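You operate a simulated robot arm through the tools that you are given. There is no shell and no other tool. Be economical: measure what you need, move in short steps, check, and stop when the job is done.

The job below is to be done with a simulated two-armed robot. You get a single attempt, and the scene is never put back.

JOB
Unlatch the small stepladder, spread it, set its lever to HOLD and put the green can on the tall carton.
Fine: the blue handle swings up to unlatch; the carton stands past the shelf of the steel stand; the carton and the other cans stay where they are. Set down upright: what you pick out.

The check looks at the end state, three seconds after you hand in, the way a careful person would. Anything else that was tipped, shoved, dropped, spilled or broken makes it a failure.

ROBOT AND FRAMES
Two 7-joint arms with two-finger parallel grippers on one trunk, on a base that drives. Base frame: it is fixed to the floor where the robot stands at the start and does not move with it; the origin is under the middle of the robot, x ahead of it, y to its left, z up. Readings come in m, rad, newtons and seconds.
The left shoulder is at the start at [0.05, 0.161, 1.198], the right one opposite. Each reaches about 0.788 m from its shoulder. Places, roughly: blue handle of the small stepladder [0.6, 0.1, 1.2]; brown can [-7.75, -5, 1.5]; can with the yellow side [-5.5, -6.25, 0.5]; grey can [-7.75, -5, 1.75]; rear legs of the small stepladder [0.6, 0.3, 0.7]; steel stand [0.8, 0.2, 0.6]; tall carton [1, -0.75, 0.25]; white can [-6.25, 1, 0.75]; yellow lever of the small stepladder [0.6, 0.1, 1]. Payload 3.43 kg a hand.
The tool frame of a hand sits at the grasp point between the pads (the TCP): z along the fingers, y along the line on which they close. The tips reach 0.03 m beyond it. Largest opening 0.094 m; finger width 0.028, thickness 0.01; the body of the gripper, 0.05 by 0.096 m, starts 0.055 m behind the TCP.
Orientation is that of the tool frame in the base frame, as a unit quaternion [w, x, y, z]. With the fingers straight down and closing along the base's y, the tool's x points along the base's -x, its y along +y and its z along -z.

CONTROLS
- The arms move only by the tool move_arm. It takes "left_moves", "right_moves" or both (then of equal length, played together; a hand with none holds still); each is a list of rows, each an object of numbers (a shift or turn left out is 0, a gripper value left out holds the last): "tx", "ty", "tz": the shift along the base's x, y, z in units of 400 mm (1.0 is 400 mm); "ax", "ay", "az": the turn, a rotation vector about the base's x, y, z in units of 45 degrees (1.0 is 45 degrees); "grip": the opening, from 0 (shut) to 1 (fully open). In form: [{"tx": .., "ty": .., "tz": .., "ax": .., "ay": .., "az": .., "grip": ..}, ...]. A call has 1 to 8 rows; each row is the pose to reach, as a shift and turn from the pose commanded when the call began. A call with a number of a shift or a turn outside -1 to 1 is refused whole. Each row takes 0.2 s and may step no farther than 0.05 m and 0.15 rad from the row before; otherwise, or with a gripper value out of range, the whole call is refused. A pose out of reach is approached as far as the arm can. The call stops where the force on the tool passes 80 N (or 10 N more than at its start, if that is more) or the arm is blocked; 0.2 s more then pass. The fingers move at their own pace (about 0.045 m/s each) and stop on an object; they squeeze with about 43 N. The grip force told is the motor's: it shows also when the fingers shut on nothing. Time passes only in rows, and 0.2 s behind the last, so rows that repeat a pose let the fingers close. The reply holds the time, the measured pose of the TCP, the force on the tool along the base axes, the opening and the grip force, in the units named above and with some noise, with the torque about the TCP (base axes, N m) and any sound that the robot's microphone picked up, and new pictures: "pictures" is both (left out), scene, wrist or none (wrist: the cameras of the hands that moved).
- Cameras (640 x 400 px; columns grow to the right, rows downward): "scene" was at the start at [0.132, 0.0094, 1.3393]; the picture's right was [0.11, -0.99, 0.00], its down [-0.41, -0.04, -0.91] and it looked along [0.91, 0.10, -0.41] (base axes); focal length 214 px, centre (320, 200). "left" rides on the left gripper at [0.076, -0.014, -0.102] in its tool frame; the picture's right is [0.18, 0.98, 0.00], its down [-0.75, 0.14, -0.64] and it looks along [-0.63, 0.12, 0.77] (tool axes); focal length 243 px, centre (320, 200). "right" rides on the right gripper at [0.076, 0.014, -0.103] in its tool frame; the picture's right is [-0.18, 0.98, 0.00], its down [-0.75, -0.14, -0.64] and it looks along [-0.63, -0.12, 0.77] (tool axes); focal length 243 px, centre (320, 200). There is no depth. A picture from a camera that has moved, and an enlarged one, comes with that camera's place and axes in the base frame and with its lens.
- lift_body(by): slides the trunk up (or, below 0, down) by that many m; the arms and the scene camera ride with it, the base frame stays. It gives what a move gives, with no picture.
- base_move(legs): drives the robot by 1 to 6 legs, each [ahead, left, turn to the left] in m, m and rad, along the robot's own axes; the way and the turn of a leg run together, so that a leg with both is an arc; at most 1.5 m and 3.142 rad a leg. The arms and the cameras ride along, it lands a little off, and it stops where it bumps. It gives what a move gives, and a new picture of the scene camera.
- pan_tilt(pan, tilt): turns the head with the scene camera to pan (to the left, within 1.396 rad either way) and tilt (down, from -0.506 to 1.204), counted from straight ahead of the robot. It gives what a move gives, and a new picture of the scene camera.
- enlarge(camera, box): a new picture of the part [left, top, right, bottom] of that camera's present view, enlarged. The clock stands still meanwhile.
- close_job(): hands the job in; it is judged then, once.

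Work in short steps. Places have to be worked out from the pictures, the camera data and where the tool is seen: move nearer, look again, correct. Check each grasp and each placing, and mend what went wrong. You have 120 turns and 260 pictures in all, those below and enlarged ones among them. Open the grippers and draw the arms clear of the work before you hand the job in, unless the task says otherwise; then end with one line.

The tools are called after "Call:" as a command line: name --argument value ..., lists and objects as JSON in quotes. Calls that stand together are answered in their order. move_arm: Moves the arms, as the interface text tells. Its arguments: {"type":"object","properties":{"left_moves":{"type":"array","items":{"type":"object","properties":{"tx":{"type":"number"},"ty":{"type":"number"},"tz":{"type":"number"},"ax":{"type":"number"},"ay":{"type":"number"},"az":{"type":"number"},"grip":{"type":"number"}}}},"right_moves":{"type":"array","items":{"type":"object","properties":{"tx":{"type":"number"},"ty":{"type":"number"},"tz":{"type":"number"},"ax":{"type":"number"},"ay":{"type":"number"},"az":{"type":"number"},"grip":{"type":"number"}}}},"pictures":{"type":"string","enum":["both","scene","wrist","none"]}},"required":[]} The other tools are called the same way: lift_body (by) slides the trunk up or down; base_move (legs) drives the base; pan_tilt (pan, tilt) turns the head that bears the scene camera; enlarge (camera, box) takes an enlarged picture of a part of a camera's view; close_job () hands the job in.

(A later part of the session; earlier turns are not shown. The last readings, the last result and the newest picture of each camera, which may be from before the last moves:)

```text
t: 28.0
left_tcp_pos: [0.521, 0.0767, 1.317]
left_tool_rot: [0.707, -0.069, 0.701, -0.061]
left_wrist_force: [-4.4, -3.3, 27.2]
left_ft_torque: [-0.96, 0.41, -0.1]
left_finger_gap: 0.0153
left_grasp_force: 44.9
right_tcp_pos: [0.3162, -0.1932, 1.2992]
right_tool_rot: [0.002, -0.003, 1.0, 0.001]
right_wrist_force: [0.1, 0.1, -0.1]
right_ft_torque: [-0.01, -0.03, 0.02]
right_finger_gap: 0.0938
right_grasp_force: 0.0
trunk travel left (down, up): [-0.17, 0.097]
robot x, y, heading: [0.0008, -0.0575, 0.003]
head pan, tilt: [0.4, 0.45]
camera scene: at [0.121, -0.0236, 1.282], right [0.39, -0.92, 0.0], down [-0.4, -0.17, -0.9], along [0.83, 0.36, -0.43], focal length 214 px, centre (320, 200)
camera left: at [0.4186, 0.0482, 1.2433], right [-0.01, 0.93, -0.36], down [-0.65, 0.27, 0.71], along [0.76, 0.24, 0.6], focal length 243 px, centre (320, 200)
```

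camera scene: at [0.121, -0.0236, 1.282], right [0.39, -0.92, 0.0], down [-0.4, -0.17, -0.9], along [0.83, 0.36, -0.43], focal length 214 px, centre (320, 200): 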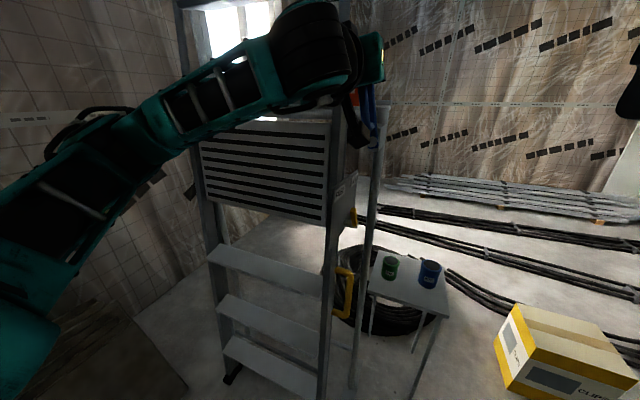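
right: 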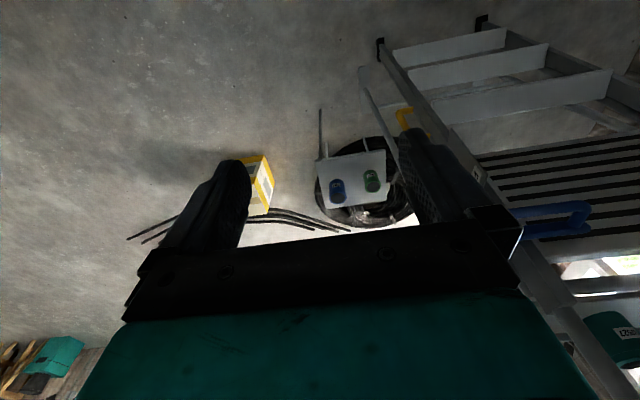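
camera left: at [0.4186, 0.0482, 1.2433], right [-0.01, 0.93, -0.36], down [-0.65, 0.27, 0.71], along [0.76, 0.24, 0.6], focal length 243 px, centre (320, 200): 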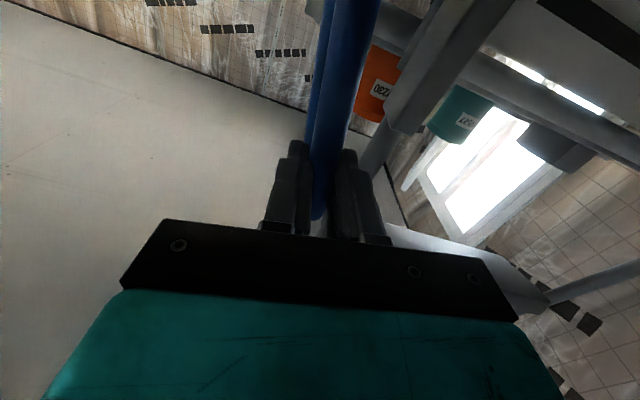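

The handle is about 80° up. I'll go slightly past vertical if it lets me.

Call:
move_arm --left_moves '[{"ax": 0.167, "ty": -0.0375, "tz": 0.0}, {"ax": 0.3, "ty": -0.07, "tz": 0.0}]' --pictures "wrist"

```text
t: 28.6
left_tcp_pos: [0.5212, 0.054, 1.3179]
left_tool_rot: [0.711, 0.011, 0.703, 0.023]
left_wrist_force: [-4.9, 5.6, 28.1]
left_ft_torque: [-1.35, -0.13, -0.01]
left_finger_gap: 0.0166
left_grasp_force: 44.8
right_tcp_pos: [0.3156, -0.1914, 1.2997]
right_tool_rot: [0.001, -0.003, 1.0, 0.0]
right_wrist_force: [0.3, 0.6, 0.4]
right_ft_torque: [0.01, -0.03, -0.01]
right_finger_gap: 0.094
right_grasp_force: 0.0
trunk travel left (down, up): [-0.17, 0.097]
robot x, y, heading: [-0.0016, -0.0586, 0.009]
head pan, tilt: [0.4, 0.45]
camera left: at [0.4189, 0.0416, 1.2396], right [-0.02, 0.99, -0.14], down [-0.65, 0.09, 0.75], along [0.76, 0.1, 0.65], focal length 243 px, centre (320, 200)
```

left: 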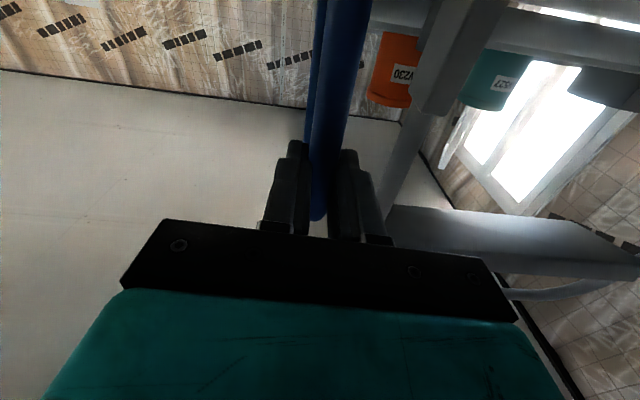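

The bar is now vertical or slightly past it. I'll release, withdraw and check that it stays.

Call:
move_arm --left_moves '[{"grip": 0.5}, {"grip": 0.6}, {"grip": 0.8}, {"tx": -0.1, "grip": 0.8}, {"tx": -0.2, "grip": 0.8}, {"tx": -0.3, "grip": 0.8}]' --pictures "wrist"

Call:
enlarge --camera "scene" --box '[200, 20, 440, 170]'

```text
t: 30.0
left_tcp_pos: [0.403, 0.0502, 1.3099]
left_tool_rot: [0.705, 0.015, 0.709, 0.024]
left_wrist_force: [-0.6, 0.5, 0.1]
left_ft_torque: [-0.04, 0.04, -0.03]
left_finger_gap: 0.0752
left_grasp_force: 0.1
right_tcp_pos: [0.3177, -0.1918, 1.2987]
right_tool_rot: [0.0, -0.004, 1.0, 0.0]
right_wrist_force: [0.2, -0.5, 0.2]
right_ft_torque: [-0.01, -0.03, 0.01]
right_finger_gap: 0.0941
right_grasp_force: 0.1
trunk travel left (down, up): [-0.17, 0.097]
robot x, y, heading: [-0.0004, -0.0596, 0.005]
head pan, tilt: [0.4, 0.45]
camera left: at [0.3003, 0.0385, 1.234], right [-0.01, 0.99, -0.13], down [-0.64, 0.09, 0.76], along [0.77, 0.09, 0.63], focal length 243 px, centre (320, 200)
```

left: 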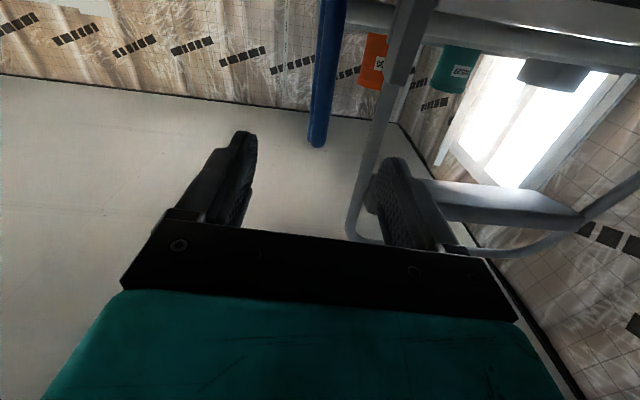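

```text
2.67 times, centred on (320, 95) of scene
camera zoom: at [0.1234, -0.0225, 1.2815], right [0.39, -0.92, 0.0], down [-0.4, -0.17, -0.9], along [0.83, 0.36, -0.43], focal length 572 px, centre (320, 480)
```

zoom: 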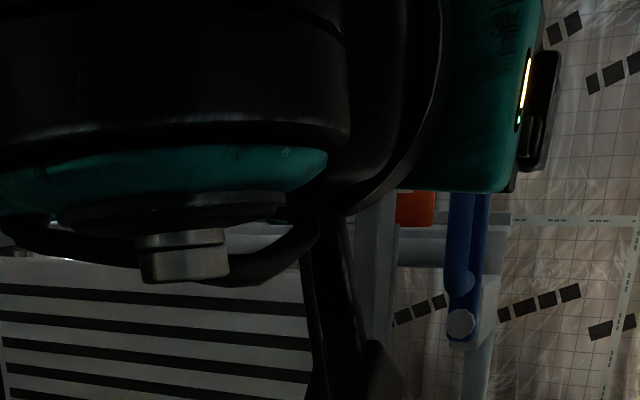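

The handle stays up. I'll tuck the left hand back, then view the side of the ladder from a closer spot to see what the D-handle is attached to.

Call:
move_arm --left_moves '[{"tx": -0.08, "ty": 0.06}, {"tx": -0.16, "ty": 0.12, "tz": -0.05}, {"tx": -0.2, "ty": 0.2, "tz": -0.12}, {"tx": -0.24, "ty": 0.28, "tz": -0.2}, {"tx": -0.25, "ty": 0.36, "tz": -0.28}]' --pictures "none"

Call:
base_move --legs '[[0, -0.42, 0], [0.15, 0, 0]]'

Call:
pan_tilt --pan 0.9 --tilt 0.65

Call:
enlarge --camera "scene" --box '[240, 40, 480, 190]'

Call:
enlarge --camera "scene" --box '[240, 190, 480, 340]'

```text
t: 31.2
left_tcp_pos: [0.3821, 0.2479, 1.2949]
left_tool_rot: [0.705, 0.016, 0.709, 0.024]
left_wrist_force: [-0.6, 0.5, 0.7]
left_ft_torque: [0.01, -0.06, -0.07]
left_finger_gap: 0.0753
left_grasp_force: 0.1
left hand out of reach, approached as far as the arm can: row 2, 3, 4, 5
right_tcp_pos: [0.3186, -0.1894, 1.2997]
right_tool_rot: [0.001, -0.003, 1.0, -0.002]
right_wrist_force: [-0.8, 0.7, 0.0]
right_ft_torque: [-0.06, -0.01, 0.02]
right_finger_gap: 0.0939
right_grasp_force: 0.0
trunk travel left (down, up): [-0.17, 0.097]
robot x, y, heading: [-0.0009, -0.0577, 0.004]
head pan, tilt: [0.4, 0.45]
```

```text
t: 34.8
left_tcp_pos: [0.533, -0.1708, 1.2941]
left_tool_rot: [0.704, 0.014, 0.71, 0.025]
left_wrist_force: [0.6, -0.2, -0.1]
left_ft_torque: [0.02, -0.03, 0.01]
left_finger_gap: 0.0753
left_grasp_force: 0.1
right_tcp_pos: [0.4715, -0.6082, 1.2985]
right_tool_rot: [0.0, -0.005, 1.0, 0.0]
right_wrist_force: [-0.8, 0.0, -1.0]
right_ft_torque: [0.03, 0.04, -0.01]
right_finger_gap: 0.0938
right_grasp_force: 0.0
trunk travel left (down, up): [-0.17, 0.097]
robot x, y, heading: [0.1496, -0.4753, 0.011]
head pan, tilt: [0.4, 0.45]
camera scene: at [0.2761, -0.4388, 1.2813], right [0.4, -0.92, 0.0], down [-0.4, -0.17, -0.9], along [0.83, 0.36, -0.44], focal length 214 px, centre (320, 200)
```

scene: 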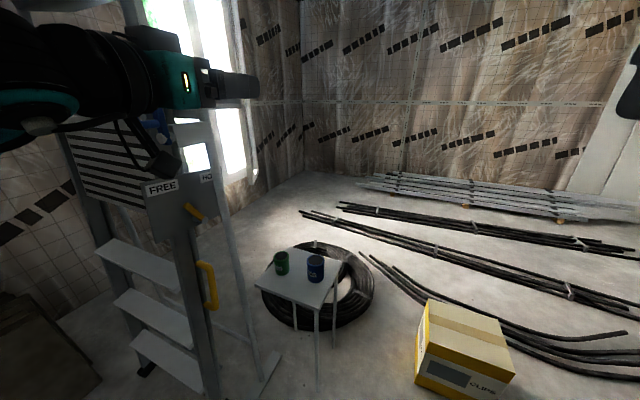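

```text
t: 35.7
left_tcp_pos: [0.5335, -0.1708, 1.2949]
left_tool_rot: [0.704, 0.015, 0.709, 0.024]
left_wrist_force: [-0.8, -0.2, -0.8]
left_ft_torque: [0.0, 0.03, 0.01]
left_finger_gap: 0.0751
left_grasp_force: 0.1
right_tcp_pos: [0.4706, -0.6081, 1.2974]
right_tool_rot: [0.0, -0.006, 1.0, 0.0]
right_wrist_force: [-0.2, -0.2, -0.3]
right_ft_torque: [0.01, -0.03, 0.01]
right_finger_gap: 0.094
right_grasp_force: 0.0
trunk travel left (down, up): [-0.17, 0.097]
robot x, y, heading: [0.1488, -0.4752, 0.011]
head pan, tilt: [0.901, 0.649]
camera scene: at [0.2444, -0.4069, 1.2636], right [0.79, -0.61, 0.0], down [-0.37, -0.48, -0.8], along [0.49, 0.63, -0.6], focal length 214 px, centre (320, 200)
```

scene: 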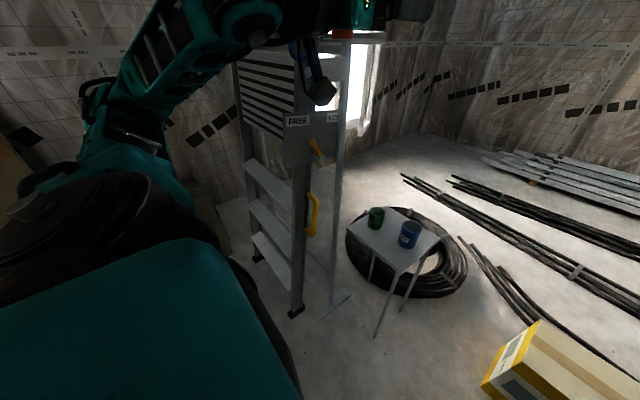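

```text
2.67 times, centred on (360, 115) of scene
camera zoom: at [0.2444, -0.4069, 1.2636], right [0.79, -0.61, 0.0], down [-0.37, -0.48, -0.8], along [0.49, 0.63, -0.6], focal length 572 px, centre (213, 427)
```

zoom: 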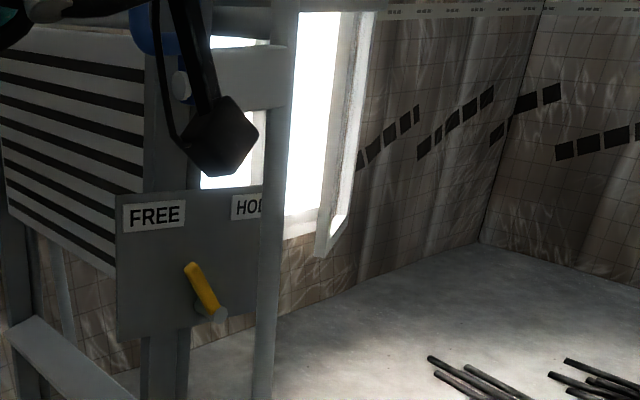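

```text
2.67 times, centred on (360, 265) of scene
camera zoom: at [0.2444, -0.4069, 1.2636], right [0.79, -0.61, 0.0], down [-0.37, -0.48, -0.8], along [0.49, 0.63, -0.6], focal length 572 px, centre (213, 27)
```

zoom: 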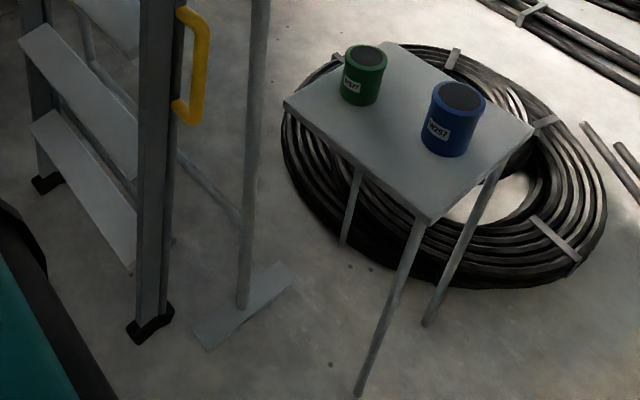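

The D-handle is on the thin rear leg, and the green can stands close to where a hand would work on it. I'll move the can to the carton first to clear that space. First I'll look at my own base footprint and at the carton.

Call:
pan_tilt --pan 0.0 --tilt 1.2

Call:
pan_tilt --pan -0.3 --tilt 0.7

Call:
enlarge --camera "scene" --box '[180, 60, 500, 260]'

```text
t: 36.9
left_tcp_pos: [0.5321, -0.1705, 1.2951]
left_tool_rot: [0.704, 0.015, 0.709, 0.025]
left_wrist_force: [-0.4, -0.7, -0.2]
left_ft_torque: [0.02, 0.05, 0.01]
left_finger_gap: 0.0753
left_grasp_force: 0.0
right_tcp_pos: [0.4711, -0.6075, 1.2989]
right_tool_rot: [0.0, -0.005, 1.0, 0.0]
right_wrist_force: [0.1, 0.0, -0.4]
right_ft_torque: [0.01, -0.02, -0.01]
right_finger_gap: 0.0942
right_grasp_force: 0.0
trunk travel left (down, up): [-0.17, 0.097]
robot x, y, heading: [0.1512, -0.4761, 0.011]
head pan, tilt: [0.0, 1.201]
camera scene: at [0.247, -0.4748, 1.2233], right [0.01, -1.0, 0.0], down [-0.93, -0.01, -0.36], along [0.36, 0.0, -0.93], focal length 214 px, centre (320, 200)
```

scene: 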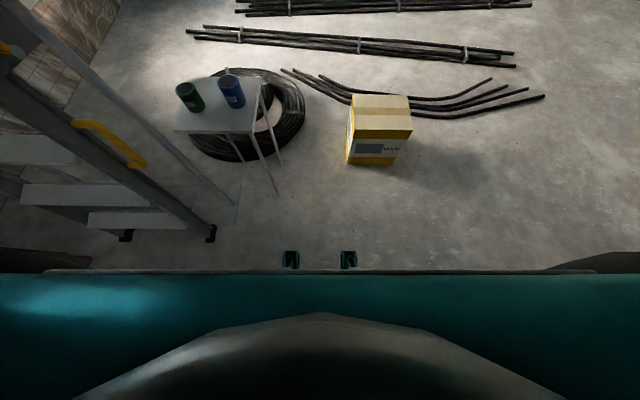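

```text
t: 37.8
left_tcp_pos: [0.5334, -0.171, 1.296]
left_tool_rot: [0.704, 0.013, 0.709, 0.026]
left_wrist_force: [0.8, -0.3, 0.1]
left_ft_torque: [-0.06, 0.0, -0.02]
left_finger_gap: 0.0752
left_grasp_force: 0.0
right_tcp_pos: [0.4721, -0.6077, 1.2993]
right_tool_rot: [0.0, -0.007, 1.0, 0.001]
right_wrist_force: [-5.1, -11.3, 7.1]
right_ft_torque: [1.45, 0.02, 1.23]
right_finger_gap: 0.0939
right_grasp_force: 0.2
trunk travel left (down, up): [-0.17, 0.097]
robot x, y, heading: [0.152, -0.473, 0.012]
head pan, tilt: [-0.3, 0.7]
camera scene: at [0.2726, -0.4957, 1.257], right [-0.24, -0.97, 0.0], down [-0.65, 0.16, -0.75], along [0.73, -0.18, -0.66], focal length 214 px, centre (320, 200)
```

scene: 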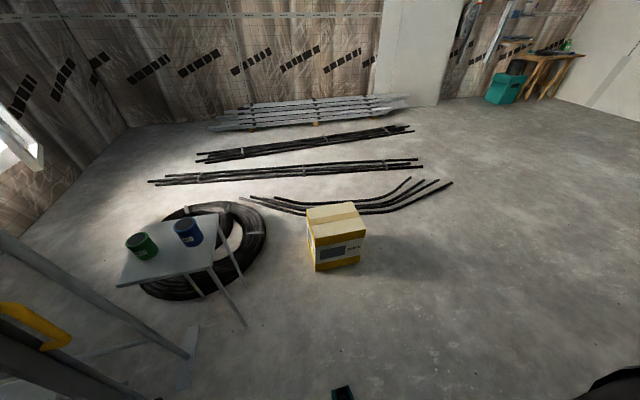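

```text
2.00 times, centred on (340, 160) of scene
camera zoom: at [0.2726, -0.4957, 1.257], right [-0.24, -0.97, 0.0], down [-0.65, 0.16, -0.75], along [0.73, -0.18, -0.66], focal length 429 px, centre (280, 280)
```

zoom: 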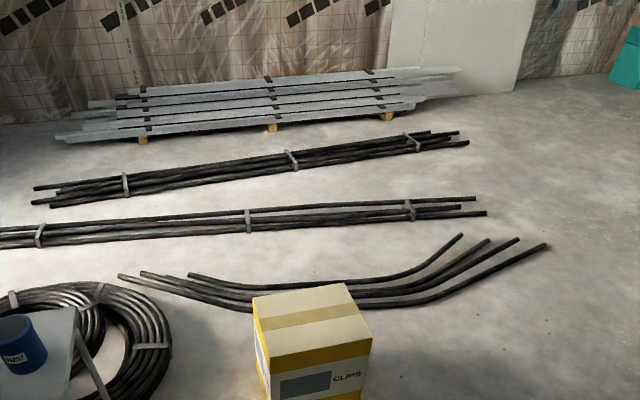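

The base extends about 0.2 m ahead of its centre. I'll lower and tilt the left hand forward-down, clear of the raised handle, before driving nearer to the table.

Call:
move_arm --left_moves '[{"tz": -0.12, "ay": 0.14}, {"tz": -0.24, "ay": 0.28}, {"tz": -0.36, "ay": 0.42}, {"tz": -0.48, "ay": 0.56}, {"tz": -0.6, "ay": 0.7}, {"tz": -0.72, "ay": 0.84}, {"tz": -0.84, "ay": 0.98}]' --pictures "both"

```text
t: 39.4
left_tcp_pos: [0.5376, -0.168, 0.9551]
left_tool_rot: [0.385, 0.022, 0.922, 0.018]
left_wrist_force: [-0.7, 0.0, -0.8]
left_ft_torque: [0.0, -0.03, 0.01]
left_finger_gap: 0.0753
left_grasp_force: 0.1
left hand out of reach, approached as far as the arm can: row 1, 2, 3, 4, 5, 6, 7
right_tcp_pos: [0.4708, -0.6074, 1.2982]
right_tool_rot: [0.0, -0.007, 1.0, 0.001]
right_wrist_force: [-3.8, -12.3, 6.9]
right_ft_torque: [1.63, 0.13, 1.32]
right_finger_gap: 0.0942
right_grasp_force: 0.1
trunk travel left (down, up): [-0.17, 0.097]
robot x, y, heading: [0.151, -0.4773, 0.011]
head pan, tilt: [-0.3, 0.7]
camera scene: at [0.2727, -0.4953, 1.2571], right [-0.24, -0.97, 0.0], down [-0.65, 0.16, -0.75], along [0.73, -0.18, -0.66], focal length 214 px, centre (320, 200)
camera left: at [0.4093, -0.1798, 0.9721], right [-0.1, 0.99, -0.08], down [0.07, 0.09, 0.99], along [0.99, 0.1, -0.08], focal length 243 px, centre (320, 200)
```

scene: 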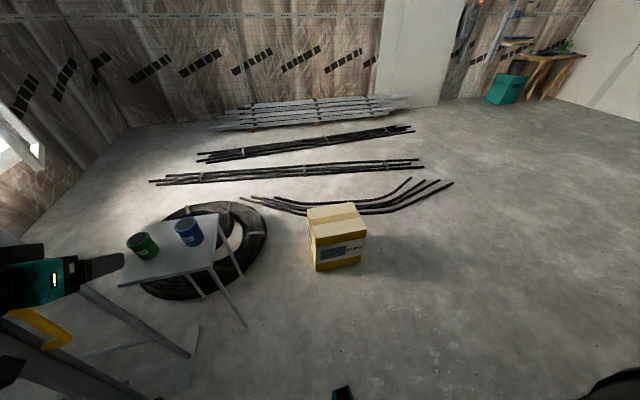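
left: 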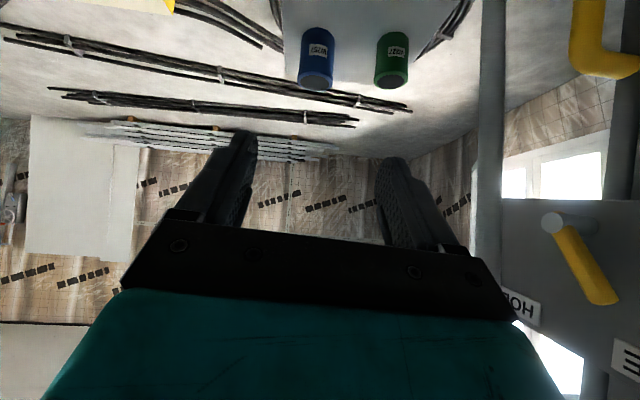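

The can appears at about [0.78, -0.035], z 0.66–0.74. The wrist view also shows the lever's pivot is low and its tip points to FREE. I'll drive slightly forward-left to come within reach of the can.

Call:
base_move --legs '[[0.08, 0.1, -0.011]]'

Call:
pan_tilt --pan 0.5 --tilt 0.7

Call:
enlarge --camera "left" --box '[240, 0, 480, 150]'

```text
t: 40.7
left_tcp_pos: [0.6175, -0.0721, 0.9562]
left_tool_rot: [0.386, 0.027, 0.922, 0.016]
left_wrist_force: [-0.4, 0.0, -0.4]
left_ft_torque: [-0.01, 0.0, 0.01]
left_finger_gap: 0.0751
left_grasp_force: 0.2
right_tcp_pos: [0.5478, -0.5107, 1.2977]
right_tool_rot: [0.0, 0.0, 1.0, -0.001]
right_wrist_force: [-5.9, -11.2, 5.6]
right_ft_torque: [1.47, -0.16, 1.28]
right_finger_gap: 0.0939
right_grasp_force: 0.1
trunk travel left (down, up): [-0.17, 0.097]
robot x, y, heading: [0.2281, -0.377, 0.0]
head pan, tilt: [-0.3, 0.7]
camera scene: at [0.3501, -0.3965, 1.2572], right [-0.25, -0.97, 0.0], down [-0.64, 0.16, -0.75], along [0.73, -0.19, -0.66], focal length 214 px, centre (320, 200)
```

scene: 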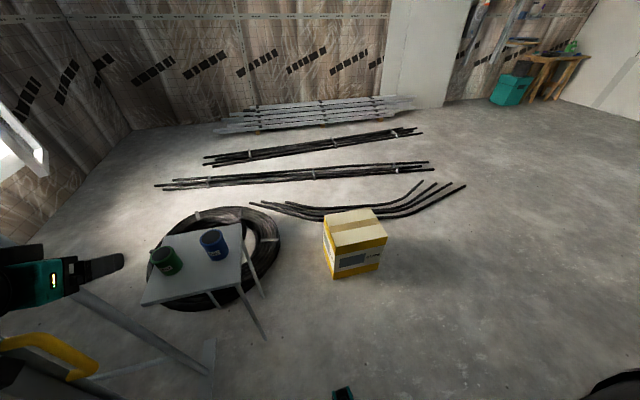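

```text
t: 41.8
left_tcp_pos: [0.6161, -0.0728, 0.9549]
left_tool_rot: [0.386, 0.027, 0.922, 0.016]
left_wrist_force: [-0.4, 0.6, -0.6]
left_ft_torque: [0.01, 0.02, -0.01]
left_finger_gap: 0.0751
left_grasp_force: 0.1
right_tcp_pos: [0.5471, -0.511, 1.2973]
right_tool_rot: [-0.001, -0.001, 1.0, 0.0]
right_wrist_force: [-0.5, -0.2, 0.3]
right_ft_torque: [0.03, 0.01, -0.02]
right_finger_gap: 0.094
right_grasp_force: 0.1
trunk travel left (down, up): [-0.17, 0.097]
robot x, y, heading: [0.2297, -0.3752, -0.0]
head pan, tilt: [0.499, 0.7]
camera scene: at [0.3429, -0.3357, 1.2593], right [0.48, -0.88, 0.0], down [-0.57, -0.31, -0.76], along [0.67, 0.37, -0.64], focal length 214 px, centre (320, 200)
```

scene: 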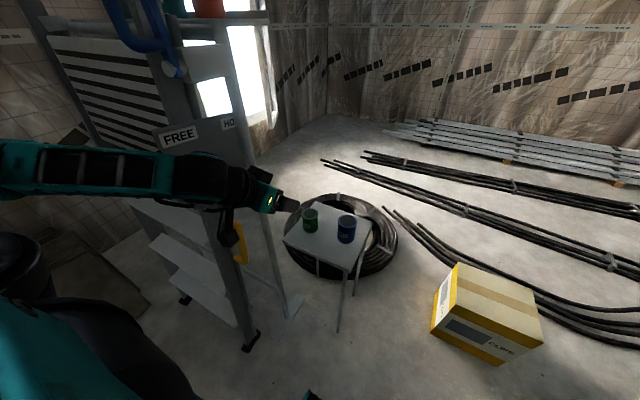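

```text
2.67 times, centred on (360, 75) of left
camera zoom: at [0.4894, -0.0829, 0.9724], right [-0.09, 0.99, -0.08], down [0.08, 0.09, 0.99], along [0.99, 0.09, -0.08], focal length 647 px, centre (213, 533)
```

zoom: 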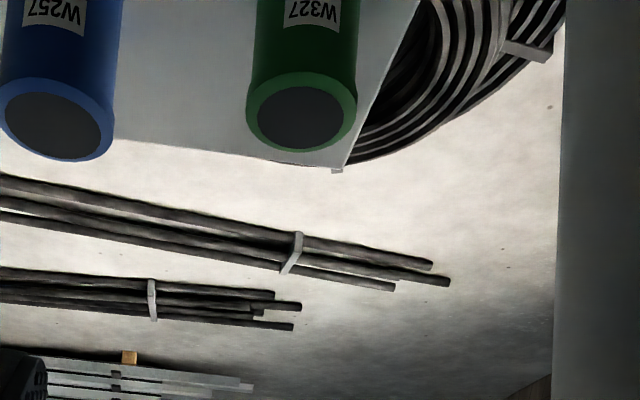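

The can lid triangulates to [0.836, -0.020, 0.70], with a diameter of about 63 mm. The left forearm would sweep the ladder on the way in, so the right arm should do the picking. I'll back up and tuck the left arm to the side first.

Call:
base_move --legs '[[-0.2, -0.05, 0]]'

Call:
move_arm --left_moves '[{"ay": 0.16, "tx": -0.05, "ty": 0.1}, {"ay": 0.32, "tx": -0.1, "ty": 0.2}, {"ay": 0.48, "tx": -0.15, "ty": 0.3}, {"ay": 0.64, "tx": -0.2, "ty": 0.4}, {"ay": 0.8, "tx": -0.25, "ty": 0.5}, {"ay": 0.96, "tx": -0.3, "ty": 0.6}, {"ay": 1, "tx": -0.4, "ty": 0.65}, {"ay": 1, "tx": -0.48, "ty": 0.72}]' --pictures "scene"

```text
t: 43.4
left_tcp_pos: [0.4185, -0.1224, 0.9568]
left_tool_rot: [0.387, 0.028, 0.922, 0.016]
left_wrist_force: [-0.6, -0.4, -0.3]
left_ft_torque: [0.01, 0.01, 0.0]
left_finger_gap: 0.0755
left_grasp_force: 0.0
right_tcp_pos: [0.3494, -0.5627, 1.2977]
right_tool_rot: [0.001, 0.0, 1.0, 0.001]
right_wrist_force: [0.7, 0.0, 0.2]
right_ft_torque: [-0.01, -0.02, -0.03]
right_finger_gap: 0.094
right_grasp_force: 0.0
trunk travel left (down, up): [-0.17, 0.097]
robot x, y, heading: [0.032, -0.4259, 0.002]
head pan, tilt: [0.499, 0.7]
camera scene: at [0.1449, -0.3858, 1.2594], right [0.48, -0.88, 0.0], down [-0.57, -0.31, -0.77], along [0.67, 0.37, -0.64], focal length 214 px, centre (320, 200)
```

scene: 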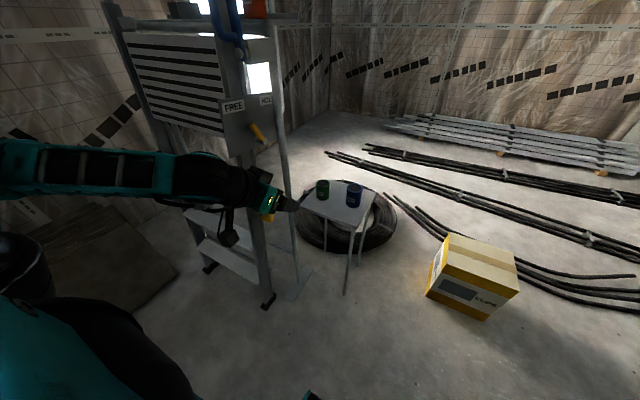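

```text
t: 45.2
left_tcp_pos: [0.2992, 0.0591, 0.9428]
left_tool_rot: [0.004, 0.032, 0.999, 0.004]
left_wrist_force: [-0.1, -0.4, 0.7]
left_ft_torque: [0.01, 0.02, 0.01]
left_finger_gap: 0.0751
left_grasp_force: 0.1
left hand out of reach, approached as far as the arm can: row 5, 6, 7, 8
right_tcp_pos: [0.3502, -0.562, 1.2993]
right_tool_rot: [0.0, 0.0, 1.0, 0.0]
right_wrist_force: [-0.2, 0.4, -0.4]
right_ft_torque: [0.01, 0.0, -0.01]
right_finger_gap: 0.0941
right_grasp_force: 0.1
trunk travel left (down, up): [-0.17, 0.097]
robot x, y, heading: [0.0309, -0.4251, 0.006]
head pan, tilt: [0.499, 0.7]
camera scene: at [0.1456, -0.3857, 1.2592], right [0.48, -0.88, 0.0], down [-0.57, -0.31, -0.76], along [0.67, 0.37, -0.64], focal length 214 px, centre (320, 200)
```

scene: 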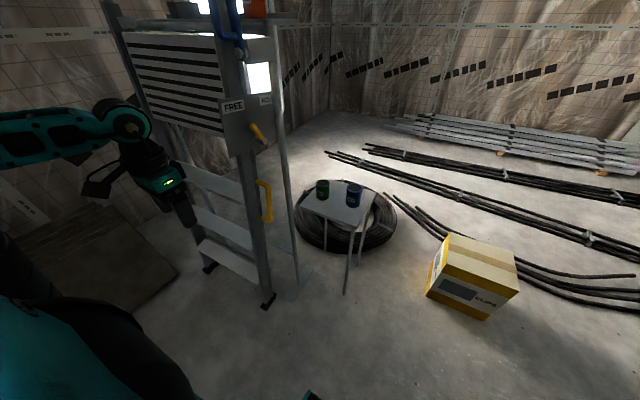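

The left arm is tucked. Now I tilt the right hand 45° forward and drive in, turned 0.3 rad left so the right arm leads.

Call:
move_arm --right_moves '[{"ay": -0.167, "tz": -0.1}, {"ay": -0.333, "tz": -0.2}, {"ay": -0.5, "tz": -0.3}, {"ay": -0.667, "tz": -0.4}, {"ay": -0.833, "tz": -0.5}, {"ay": -1, "tz": -0.6}]' --pictures "none"

Call:
base_move --legs '[[0, 0, 0.3], [0.29, 0.094, 0]]'

Call:
lift_body --by -0.13

Call:
pan_tilt --pan 0.1 --tilt 0.75

Call:
enlarge --camera "right" --box '[0, 0, 640, 400]'

```text
t: 46.6
left_tcp_pos: [0.2987, 0.0609, 0.943]
left_tool_rot: [0.004, 0.032, 0.999, 0.003]
left_wrist_force: [0.6, -0.6, 0.8]
left_ft_torque: [0.02, -0.01, 0.0]
left_finger_gap: 0.0753
left_grasp_force: 0.1
right_tcp_pos: [0.3924, -0.5317, 1.0732]
right_tool_rot: [0.382, 0.001, 0.924, -0.001]
right_wrist_force: [0.1, -0.4, -0.5]
right_ft_torque: [0.02, -0.05, -0.03]
right_finger_gap: 0.0939
right_grasp_force: 0.1
right hand out of reach, approached as far as the arm can: row 5, 6
trunk travel left (down, up): [-0.17, 0.097]
robot x, y, heading: [0.0318, -0.4225, -0.0]
head pan, tilt: [0.499, 0.7]
```

```text
t: 49.7
left_tcp_pos: [0.3987, 0.2916, 0.9427]
left_tool_rot: [0.003, -0.118, 0.993, 0.005]
left_wrist_force: [-0.4, -0.2, -0.3]
left_ft_torque: [0.03, 0.02, 0.01]
left_finger_gap: 0.0751
left_grasp_force: 0.1
right_tcp_pos: [0.6616, -0.2463, 1.0738]
right_tool_rot: [0.378, -0.136, 0.914, 0.056]
right_wrist_force: [0.3, -0.1, 0.2]
right_ft_torque: [0.02, -0.01, 0.03]
right_finger_gap: 0.0942
right_grasp_force: 0.2
trunk travel left (down, up): [-0.17, 0.097]
robot x, y, heading: [0.281, -0.2506, 0.301]
head pan, tilt: [0.499, 0.7]
camera scene: at [0.3833, -0.1791, 1.2592], right [0.71, -0.7, 0.0], down [-0.45, -0.46, -0.76], along [0.53, 0.55, -0.64], focal length 214 px, centre (320, 200)
```

scene: 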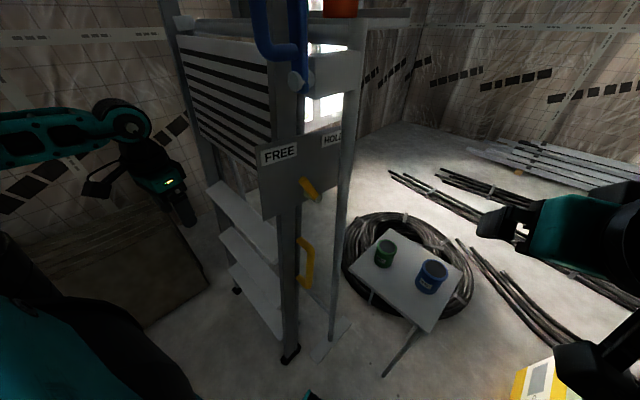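

```text
t: 51.3
left_tcp_pos: [0.3979, 0.292, 0.8127]
left_tool_rot: [0.004, -0.117, 0.993, 0.005]
left_wrist_force: [0.0, -0.3, -0.4]
left_ft_torque: [0.0, 0.03, 0.0]
left_finger_gap: 0.0749
left_grasp_force: 0.0
right_tcp_pos: [0.6617, -0.2473, 0.945]
right_tool_rot: [0.379, -0.137, 0.914, 0.056]
right_wrist_force: [-0.6, -0.1, -0.2]
right_ft_torque: [0.04, -0.04, 0.0]
right_finger_gap: 0.0938
right_grasp_force: 0.1
trunk travel left (down, up): [-0.04, 0.227]
robot x, y, heading: [0.289, -0.2508, 0.297]
head pan, tilt: [0.499, 0.7]
```

```text
t: 52.1
left_tcp_pos: [0.3986, 0.2908, 0.813]
left_tool_rot: [0.004, -0.118, 0.993, 0.005]
left_wrist_force: [-0.2, 0.3, 0.1]
left_ft_torque: [0.0, 0.0, -0.02]
left_finger_gap: 0.0753
left_grasp_force: 0.0
right_tcp_pos: [0.6616, -0.2467, 0.9442]
right_tool_rot: [0.377, -0.137, 0.914, 0.056]
right_wrist_force: [-0.5, 0.3, 0.0]
right_ft_torque: [0.0, -0.03, 0.01]
right_finger_gap: 0.0938
right_grasp_force: 0.1
trunk travel left (down, up): [-0.04, 0.227]
robot x, y, heading: [0.2874, -0.254, 0.3]
head pan, tilt: [0.099, 0.75]
camera scene: at [0.3999, -0.208, 1.125], right [0.39, -0.92, 0.0], down [-0.63, -0.26, -0.73], along [0.67, 0.28, -0.68], focal length 214 px, centre (320, 200)
```

scene: 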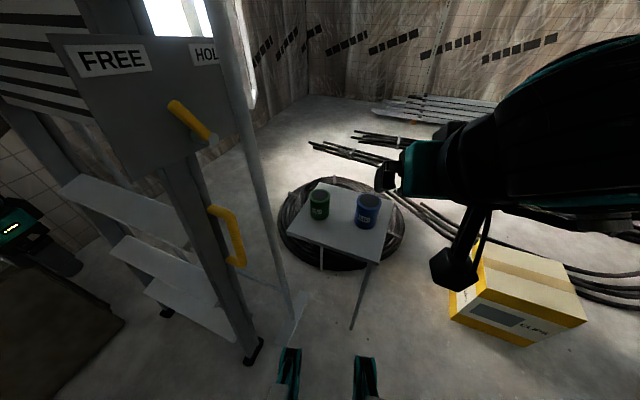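

```text
1.00 times, centred on (320, 200) of right
camera zoom: at [0.5368, -0.2684, 0.9637], right [-0.16, 0.98, 0.13], down [0.12, -0.11, 0.99], along [0.98, 0.18, -0.1], focal length 243 px, centre (320, 200)
```

zoom: 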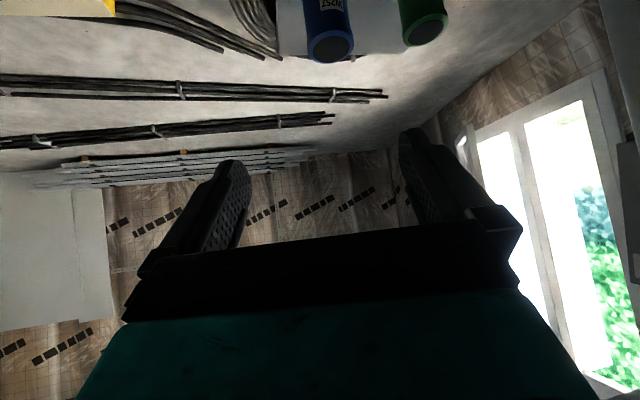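

The right wrist camera confirms the lid at [0.836, -0.02, 0.70]; the table is about z 0.63. I'll move to a stand-off 0.2 m back along the tool axis, then halve the distance and look.

Call:
move_arm --right_moves '[{"tx": 0.02, "ty": 0.093, "tz": -0.065, "grip": 1}, {"tx": 0.04, "ty": 0.186, "tz": -0.13}, {"tx": 0.06, "ty": 0.28, "tz": -0.195}, {"tx": 0.08, "ty": 0.373, "tz": -0.26}, {"tx": 0.099, "ty": 0.465, "tz": -0.325}, {"tx": 0.18, "ty": 0.49, "tz": -0.41}, {"tx": 0.25, "ty": 0.512, "tz": -0.485}]' --pictures "both"

```text
t: 53.8
left_tcp_pos: [0.3998, 0.2912, 0.8135]
left_tool_rot: [0.003, -0.117, 0.993, 0.005]
left_wrist_force: [0.5, 0.6, 0.0]
left_ft_torque: [0.0, 0.03, -0.03]
left_finger_gap: 0.075
left_grasp_force: 0.1
right_tcp_pos: [0.7621, -0.0405, 0.7529]
right_tool_rot: [0.378, -0.138, 0.914, 0.058]
right_wrist_force: [-0.7, 0.3, 0.8]
right_ft_torque: [0.01, 0.0, -0.02]
right_finger_gap: 0.094
right_grasp_force: 0.1
trunk travel left (down, up): [-0.04, 0.227]
robot x, y, heading: [0.286, -0.2504, 0.299]
head pan, tilt: [0.099, 0.75]
camera scene: at [0.4, -0.2081, 1.125], right [0.39, -0.92, 0.0], down [-0.63, -0.26, -0.73], along [0.67, 0.28, -0.68], focal length 214 px, centre (320, 200)
camera right: at [0.6385, -0.0628, 0.7716], right [-0.16, 0.98, 0.13], down [0.12, -0.11, 0.99], along [0.98, 0.18, -0.1], focal length 243 px, centre (320, 200)
```

scene: 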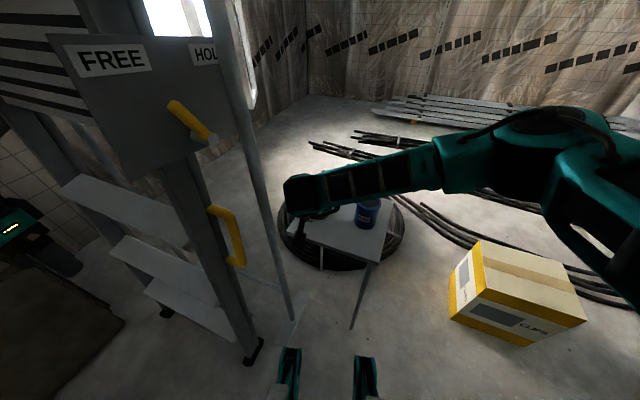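
right: 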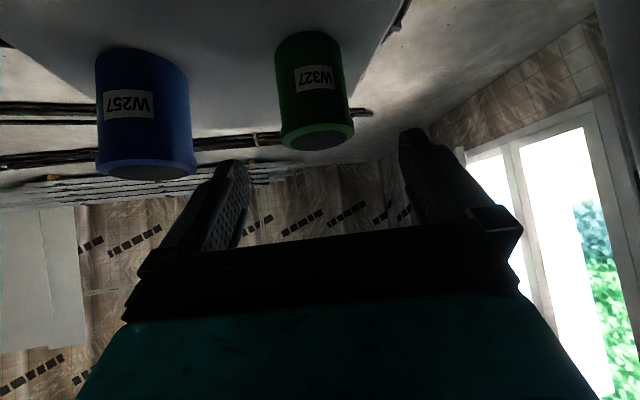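

The can spans z 0.626–0.70 and is centred between the fingers. Advancing onto it and closing.

Call:
move_arm --right_moves '[{"tx": 0.062, "ty": 0.018, "tz": -0.07}, {"tx": 0.124, "ty": 0.036, "tz": -0.14}, {"tx": 0.185, "ty": 0.053, "tz": -0.21}, {"tx": 0.185, "ty": 0.053, "tz": -0.21, "grip": 0.4}, {"tx": 0.185, "ty": 0.053, "tz": -0.21, "grip": 0.4}, {"tx": 0.185, "ty": 0.053, "tz": -0.21, "grip": 0.4}, {"tx": 0.185, "ty": 0.053, "tz": -0.21, "grip": 0.4}]' --pictures "both"

```text
t: 55.4
left_tcp_pos: [0.3987, 0.2918, 0.8129]
left_tool_rot: [0.003, -0.117, 0.993, 0.005]
left_wrist_force: [-0.2, 0.2, -0.2]
left_ft_torque: [-0.01, 0.03, -0.02]
left_finger_gap: 0.0753
left_grasp_force: 0.0
right_tcp_pos: [0.8358, -0.0198, 0.6646]
right_tool_rot: [0.378, -0.137, 0.914, 0.055]
right_wrist_force: [0.1, 0.3, -0.7]
right_ft_torque: [-0.03, -0.03, -0.03]
right_finger_gap: 0.0667
right_grasp_force: 43.2
trunk travel left (down, up): [-0.04, 0.227]
robot x, y, heading: [0.2822, -0.25, 0.294]
head pan, tilt: [0.099, 0.75]
camera scene: at [0.4, -0.208, 1.125], right [0.39, -0.92, 0.0], down [-0.63, -0.26, -0.73], along [0.67, 0.28, -0.68], focal length 214 px, centre (320, 200)
camera right: at [0.7117, -0.0432, 0.6853], right [-0.16, 0.98, 0.13], down [0.12, -0.11, 0.99], along [0.98, 0.18, -0.1], focal length 243 px, centre (320, 200)
```

scene: 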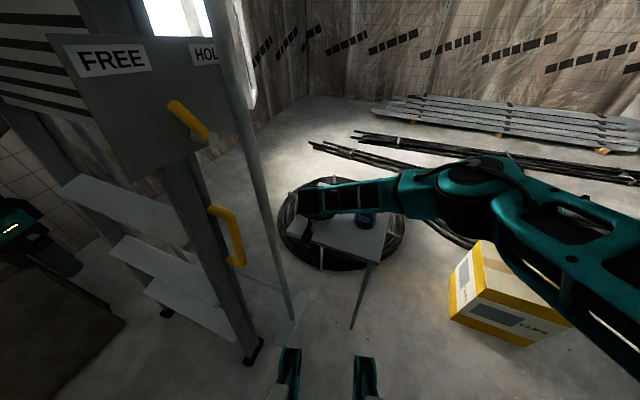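
right: 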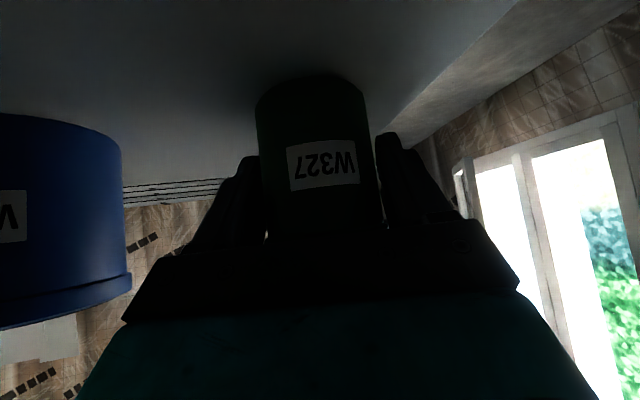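

Grasp is good, with a 67 mm gap and 43 N. I'll lift straight up, then draw back to the right.

Call:
move_arm --right_moves '[{"tz": 0.1}, {"tz": 0.2}, {"tz": 0.3}, {"tz": 0.4}, {"tz": 0.48}, {"tz": 0.52, "tx": -0.08, "ty": -0.06}, {"tz": 0.56, "tx": -0.16, "ty": -0.12}, {"tz": 0.58, "tx": -0.24, "ty": -0.2}]' --pictures "both"

```text
t: 57.1
left_tcp_pos: [0.3984, 0.2918, 0.8133]
left_tool_rot: [0.003, -0.118, 0.993, 0.005]
left_wrist_force: [-0.8, 0.1, 0.4]
left_ft_torque: [-0.02, -0.03, 0.01]
left_finger_gap: 0.075
left_grasp_force: 0.0
right_tcp_pos: [0.7381, -0.0997, 0.8973]
right_tool_rot: [0.378, -0.137, 0.914, 0.057]
right_wrist_force: [-0.1, -0.3, -0.3]
right_ft_torque: [0.0, -0.01, 0.02]
right_finger_gap: 0.0376
right_grasp_force: 0.1
trunk travel left (down, up): [-0.04, 0.227]
robot x, y, heading: [0.2868, -0.2484, 0.299]
head pan, tilt: [0.099, 0.75]
camera scene: at [0.3999, -0.2081, 1.125], right [0.39, -0.92, 0.0], down [-0.63, -0.26, -0.73], along [0.67, 0.28, -0.68], focal length 214 px, centre (320, 200)
camera right: at [0.614, -0.1213, 0.9173], right [-0.16, 0.98, 0.13], down [0.12, -0.11, 0.99], along [0.98, 0.18, -0.1], focal length 243 px, centre (320, 200)
```

scene: 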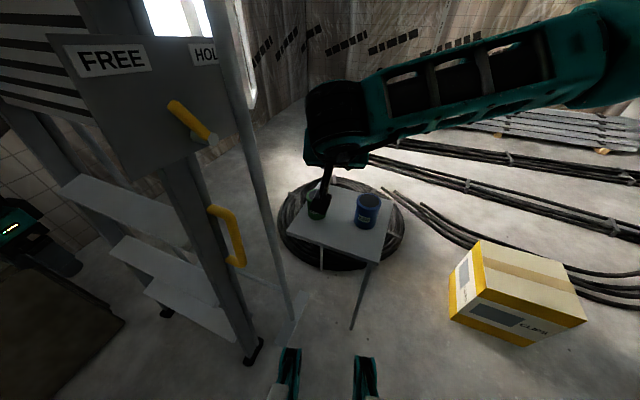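
right: 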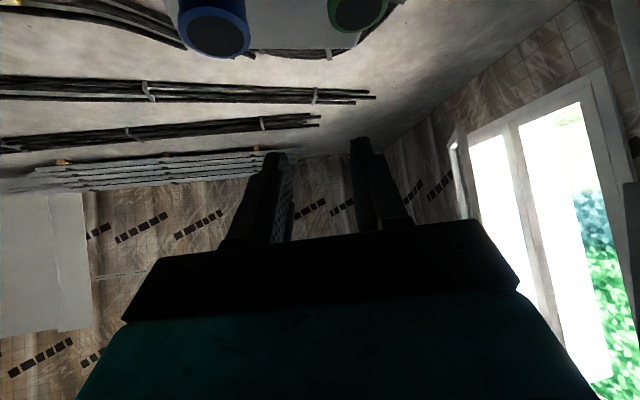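

It slipped: the pads held only the wider lid rim. The can still stands in place on the table. I'll re-grip about 1 cm further back, so the pads sit on the body below the rim and the rim can catch on them.

Call:
move_arm --right_moves '[{"grip": 1, "tx": -0.05, "ty": 0.04, "tz": -0.08}, {"grip": 1, "tx": -0.1, "ty": 0.08, "tz": -0.16}, {"grip": 1, "tx": -0.1, "ty": 0.094, "tz": -0.248}, {"grip": 1, "tx": -0.02, "ty": 0.12, "tz": -0.33}, {"grip": 1, "tx": 0.052, "ty": 0.14, "tz": -0.406}]' --pictures "wrist"

```text
t: 58.4
left_tcp_pos: [0.4003, 0.2905, 0.8126]
left_tool_rot: [0.003, -0.117, 0.993, 0.005]
left_wrist_force: [-0.3, 0.3, 0.7]
left_ft_torque: [0.0, 0.0, 0.02]
left_finger_gap: 0.0751
left_grasp_force: 0.0
right_tcp_pos: [0.7611, -0.0436, 0.7374]
right_tool_rot: [0.379, -0.137, 0.914, 0.056]
right_wrist_force: [0.7, 0.1, -0.2]
right_ft_torque: [0.0, -0.02, -0.01]
right_finger_gap: 0.094
right_grasp_force: 0.1
trunk travel left (down, up): [-0.04, 0.227]
robot x, y, heading: [0.2865, -0.2547, 0.299]
head pan, tilt: [0.099, 0.75]
camera right: at [0.6367, -0.0662, 0.7563], right [-0.16, 0.98, 0.13], down [0.12, -0.11, 0.99], along [0.98, 0.18, -0.1], focal length 243 px, centre (320, 200)
```

right: 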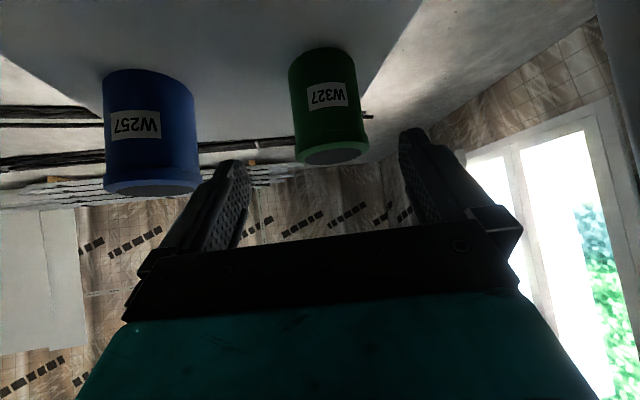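

The can has shifted about 8 mm left and is still upright. I'll advance to the corrected spot and close fully.

Call:
move_arm --right_moves '[{"tx": 0.053, "ty": 0.023, "tz": -0.062}, {"tx": 0.106, "ty": 0.046, "tz": -0.123}, {"tx": 0.158, "ty": 0.069, "tz": -0.185}, {"tx": 0.158, "ty": 0.069, "tz": -0.185, "grip": 0}, {"tx": 0.158, "ty": 0.069, "tz": -0.185, "grip": 0}, {"tx": 0.158, "ty": 0.069, "tz": -0.185, "grip": 0}, {"tx": 0.158, "ty": 0.069, "tz": -0.185, "grip": 0}]' --pictures "wrist"

Call:
enlarge --camera "right" --box '[200, 60, 456, 220]'

```text
t: 60.0
left_tcp_pos: [0.3978, 0.2917, 0.8123]
left_tool_rot: [0.003, -0.117, 0.993, 0.005]
left_wrist_force: [0.0, -0.1, -0.4]
left_ft_torque: [0.02, -0.05, 0.03]
left_finger_gap: 0.0753
left_grasp_force: 0.0
right_tcp_pos: [0.8238, -0.0184, 0.6616]
right_tool_rot: [0.378, -0.137, 0.914, 0.056]
right_wrist_force: [-0.5, 0.5, -1.1]
right_ft_torque: [0.0, -0.04, -0.03]
right_finger_gap: 0.0657
right_grasp_force: 43.1
trunk travel left (down, up): [-0.04, 0.227]
robot x, y, heading: [0.2855, -0.2544, 0.295]
head pan, tilt: [0.099, 0.75]
camera right: at [0.6994, -0.0396, 0.6808], right [-0.16, 0.98, 0.13], down [0.12, -0.11, 0.99], along [0.98, 0.18, -0.1], focal length 243 px, centre (320, 200)
```

right: 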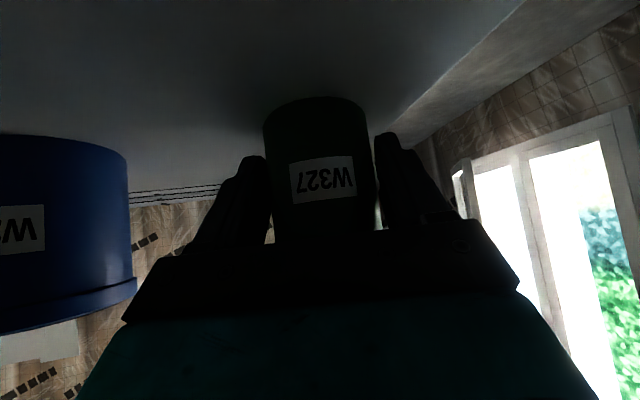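

```text
2.50 times, centred on (328, 140) of right
camera zoom: at [0.6994, -0.0396, 0.6808], right [-0.16, 0.98, 0.13], down [0.12, -0.11, 0.99], along [0.98, 0.18, -0.1], focal length 606 px, centre (300, 350)
```

zoom: 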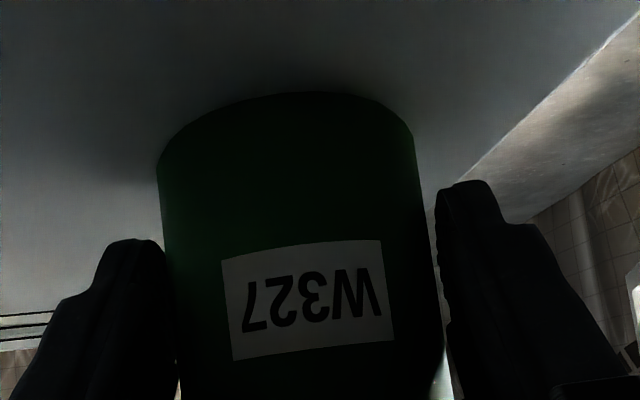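

Contact now reads 65.7 mm. I'll lift just 15 mm slowly and check the load and the gap.

Call:
move_arm --right_moves '[{"tz": 0.005}, {"tz": 0.01}, {"tz": 0.018}, {"tz": 0.027}, {"tz": 0.037}, {"tz": 0.037}]' --pictures "wrist"

```text
t: 61.4
left_tcp_pos: [0.3988, 0.2912, 0.8137]
left_tool_rot: [0.003, -0.118, 0.993, 0.005]
left_wrist_force: [0.5, 0.3, 0.9]
left_ft_torque: [0.01, -0.03, 0.0]
left_finger_gap: 0.0749
left_grasp_force: 0.1
right_tcp_pos: [0.8232, -0.0166, 0.677]
right_tool_rot: [0.378, -0.137, 0.914, 0.056]
right_wrist_force: [1.1, 0.7, -2.5]
right_ft_torque: [0.02, 0.02, 0.04]
right_finger_gap: 0.0657
right_grasp_force: 42.8
trunk travel left (down, up): [-0.04, 0.227]
robot x, y, heading: [0.2836, -0.2504, 0.296]
head pan, tilt: [0.099, 0.75]
camera right: at [0.6988, -0.0384, 0.6958], right [-0.16, 0.98, 0.13], down [0.12, -0.11, 0.99], along [0.98, 0.18, -0.1], focal length 243 px, centre (320, 200)
```

right: 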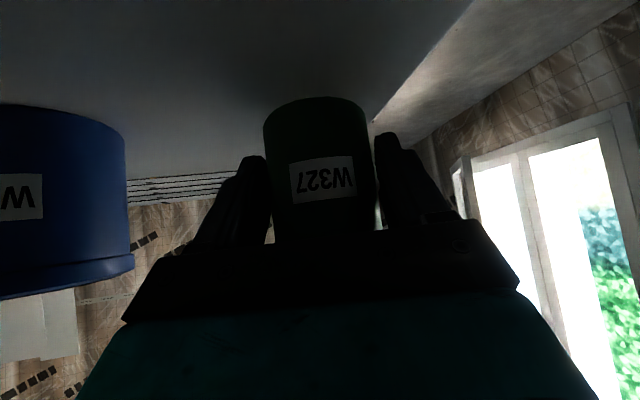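

The can rises with the hand at about 2.5 N and shows no slip. I'll continue up at a slower pace.

Call:
move_arm --right_moves '[{"tz": 0.03}, {"tz": 0.07}, {"tz": 0.11}, {"tz": 0.15}, {"tz": 0.19}, {"tz": 0.23}, {"tz": 0.27}, {"tz": 0.3}]' --pictures "wrist"

```text
t: 63.1
left_tcp_pos: [0.3986, 0.2922, 0.8126]
left_tool_rot: [0.003, -0.117, 0.993, 0.004]
left_wrist_force: [0.2, -0.6, -0.7]
left_ft_torque: [-0.01, -0.02, 0.03]
left_finger_gap: 0.0753
left_grasp_force: 0.1
right_tcp_pos: [0.8226, -0.0166, 0.7957]
right_tool_rot: [0.378, -0.137, 0.914, 0.056]
right_wrist_force: [0.2, 0.3, -1.8]
right_ft_torque: [0.01, 0.03, 0.0]
right_finger_gap: 0.0658
right_grasp_force: 42.9
trunk travel left (down, up): [-0.04, 0.227]
robot x, y, heading: [0.2835, -0.2531, 0.299]
head pan, tilt: [0.099, 0.75]
camera right: at [0.6988, -0.0397, 0.816], right [-0.16, 0.98, 0.13], down [0.12, -0.11, 0.99], along [0.98, 0.18, -0.1], focal length 243 px, centre (320, 200)
```

right: 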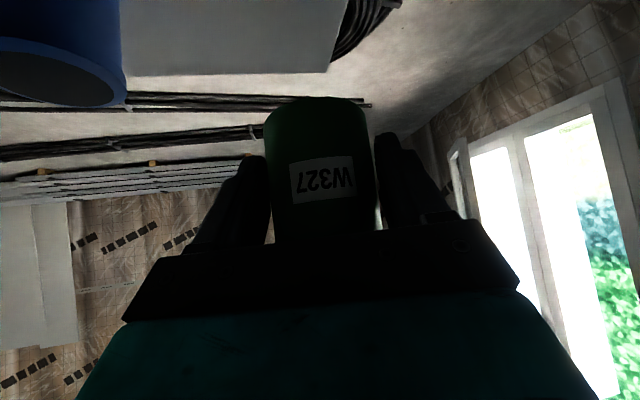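

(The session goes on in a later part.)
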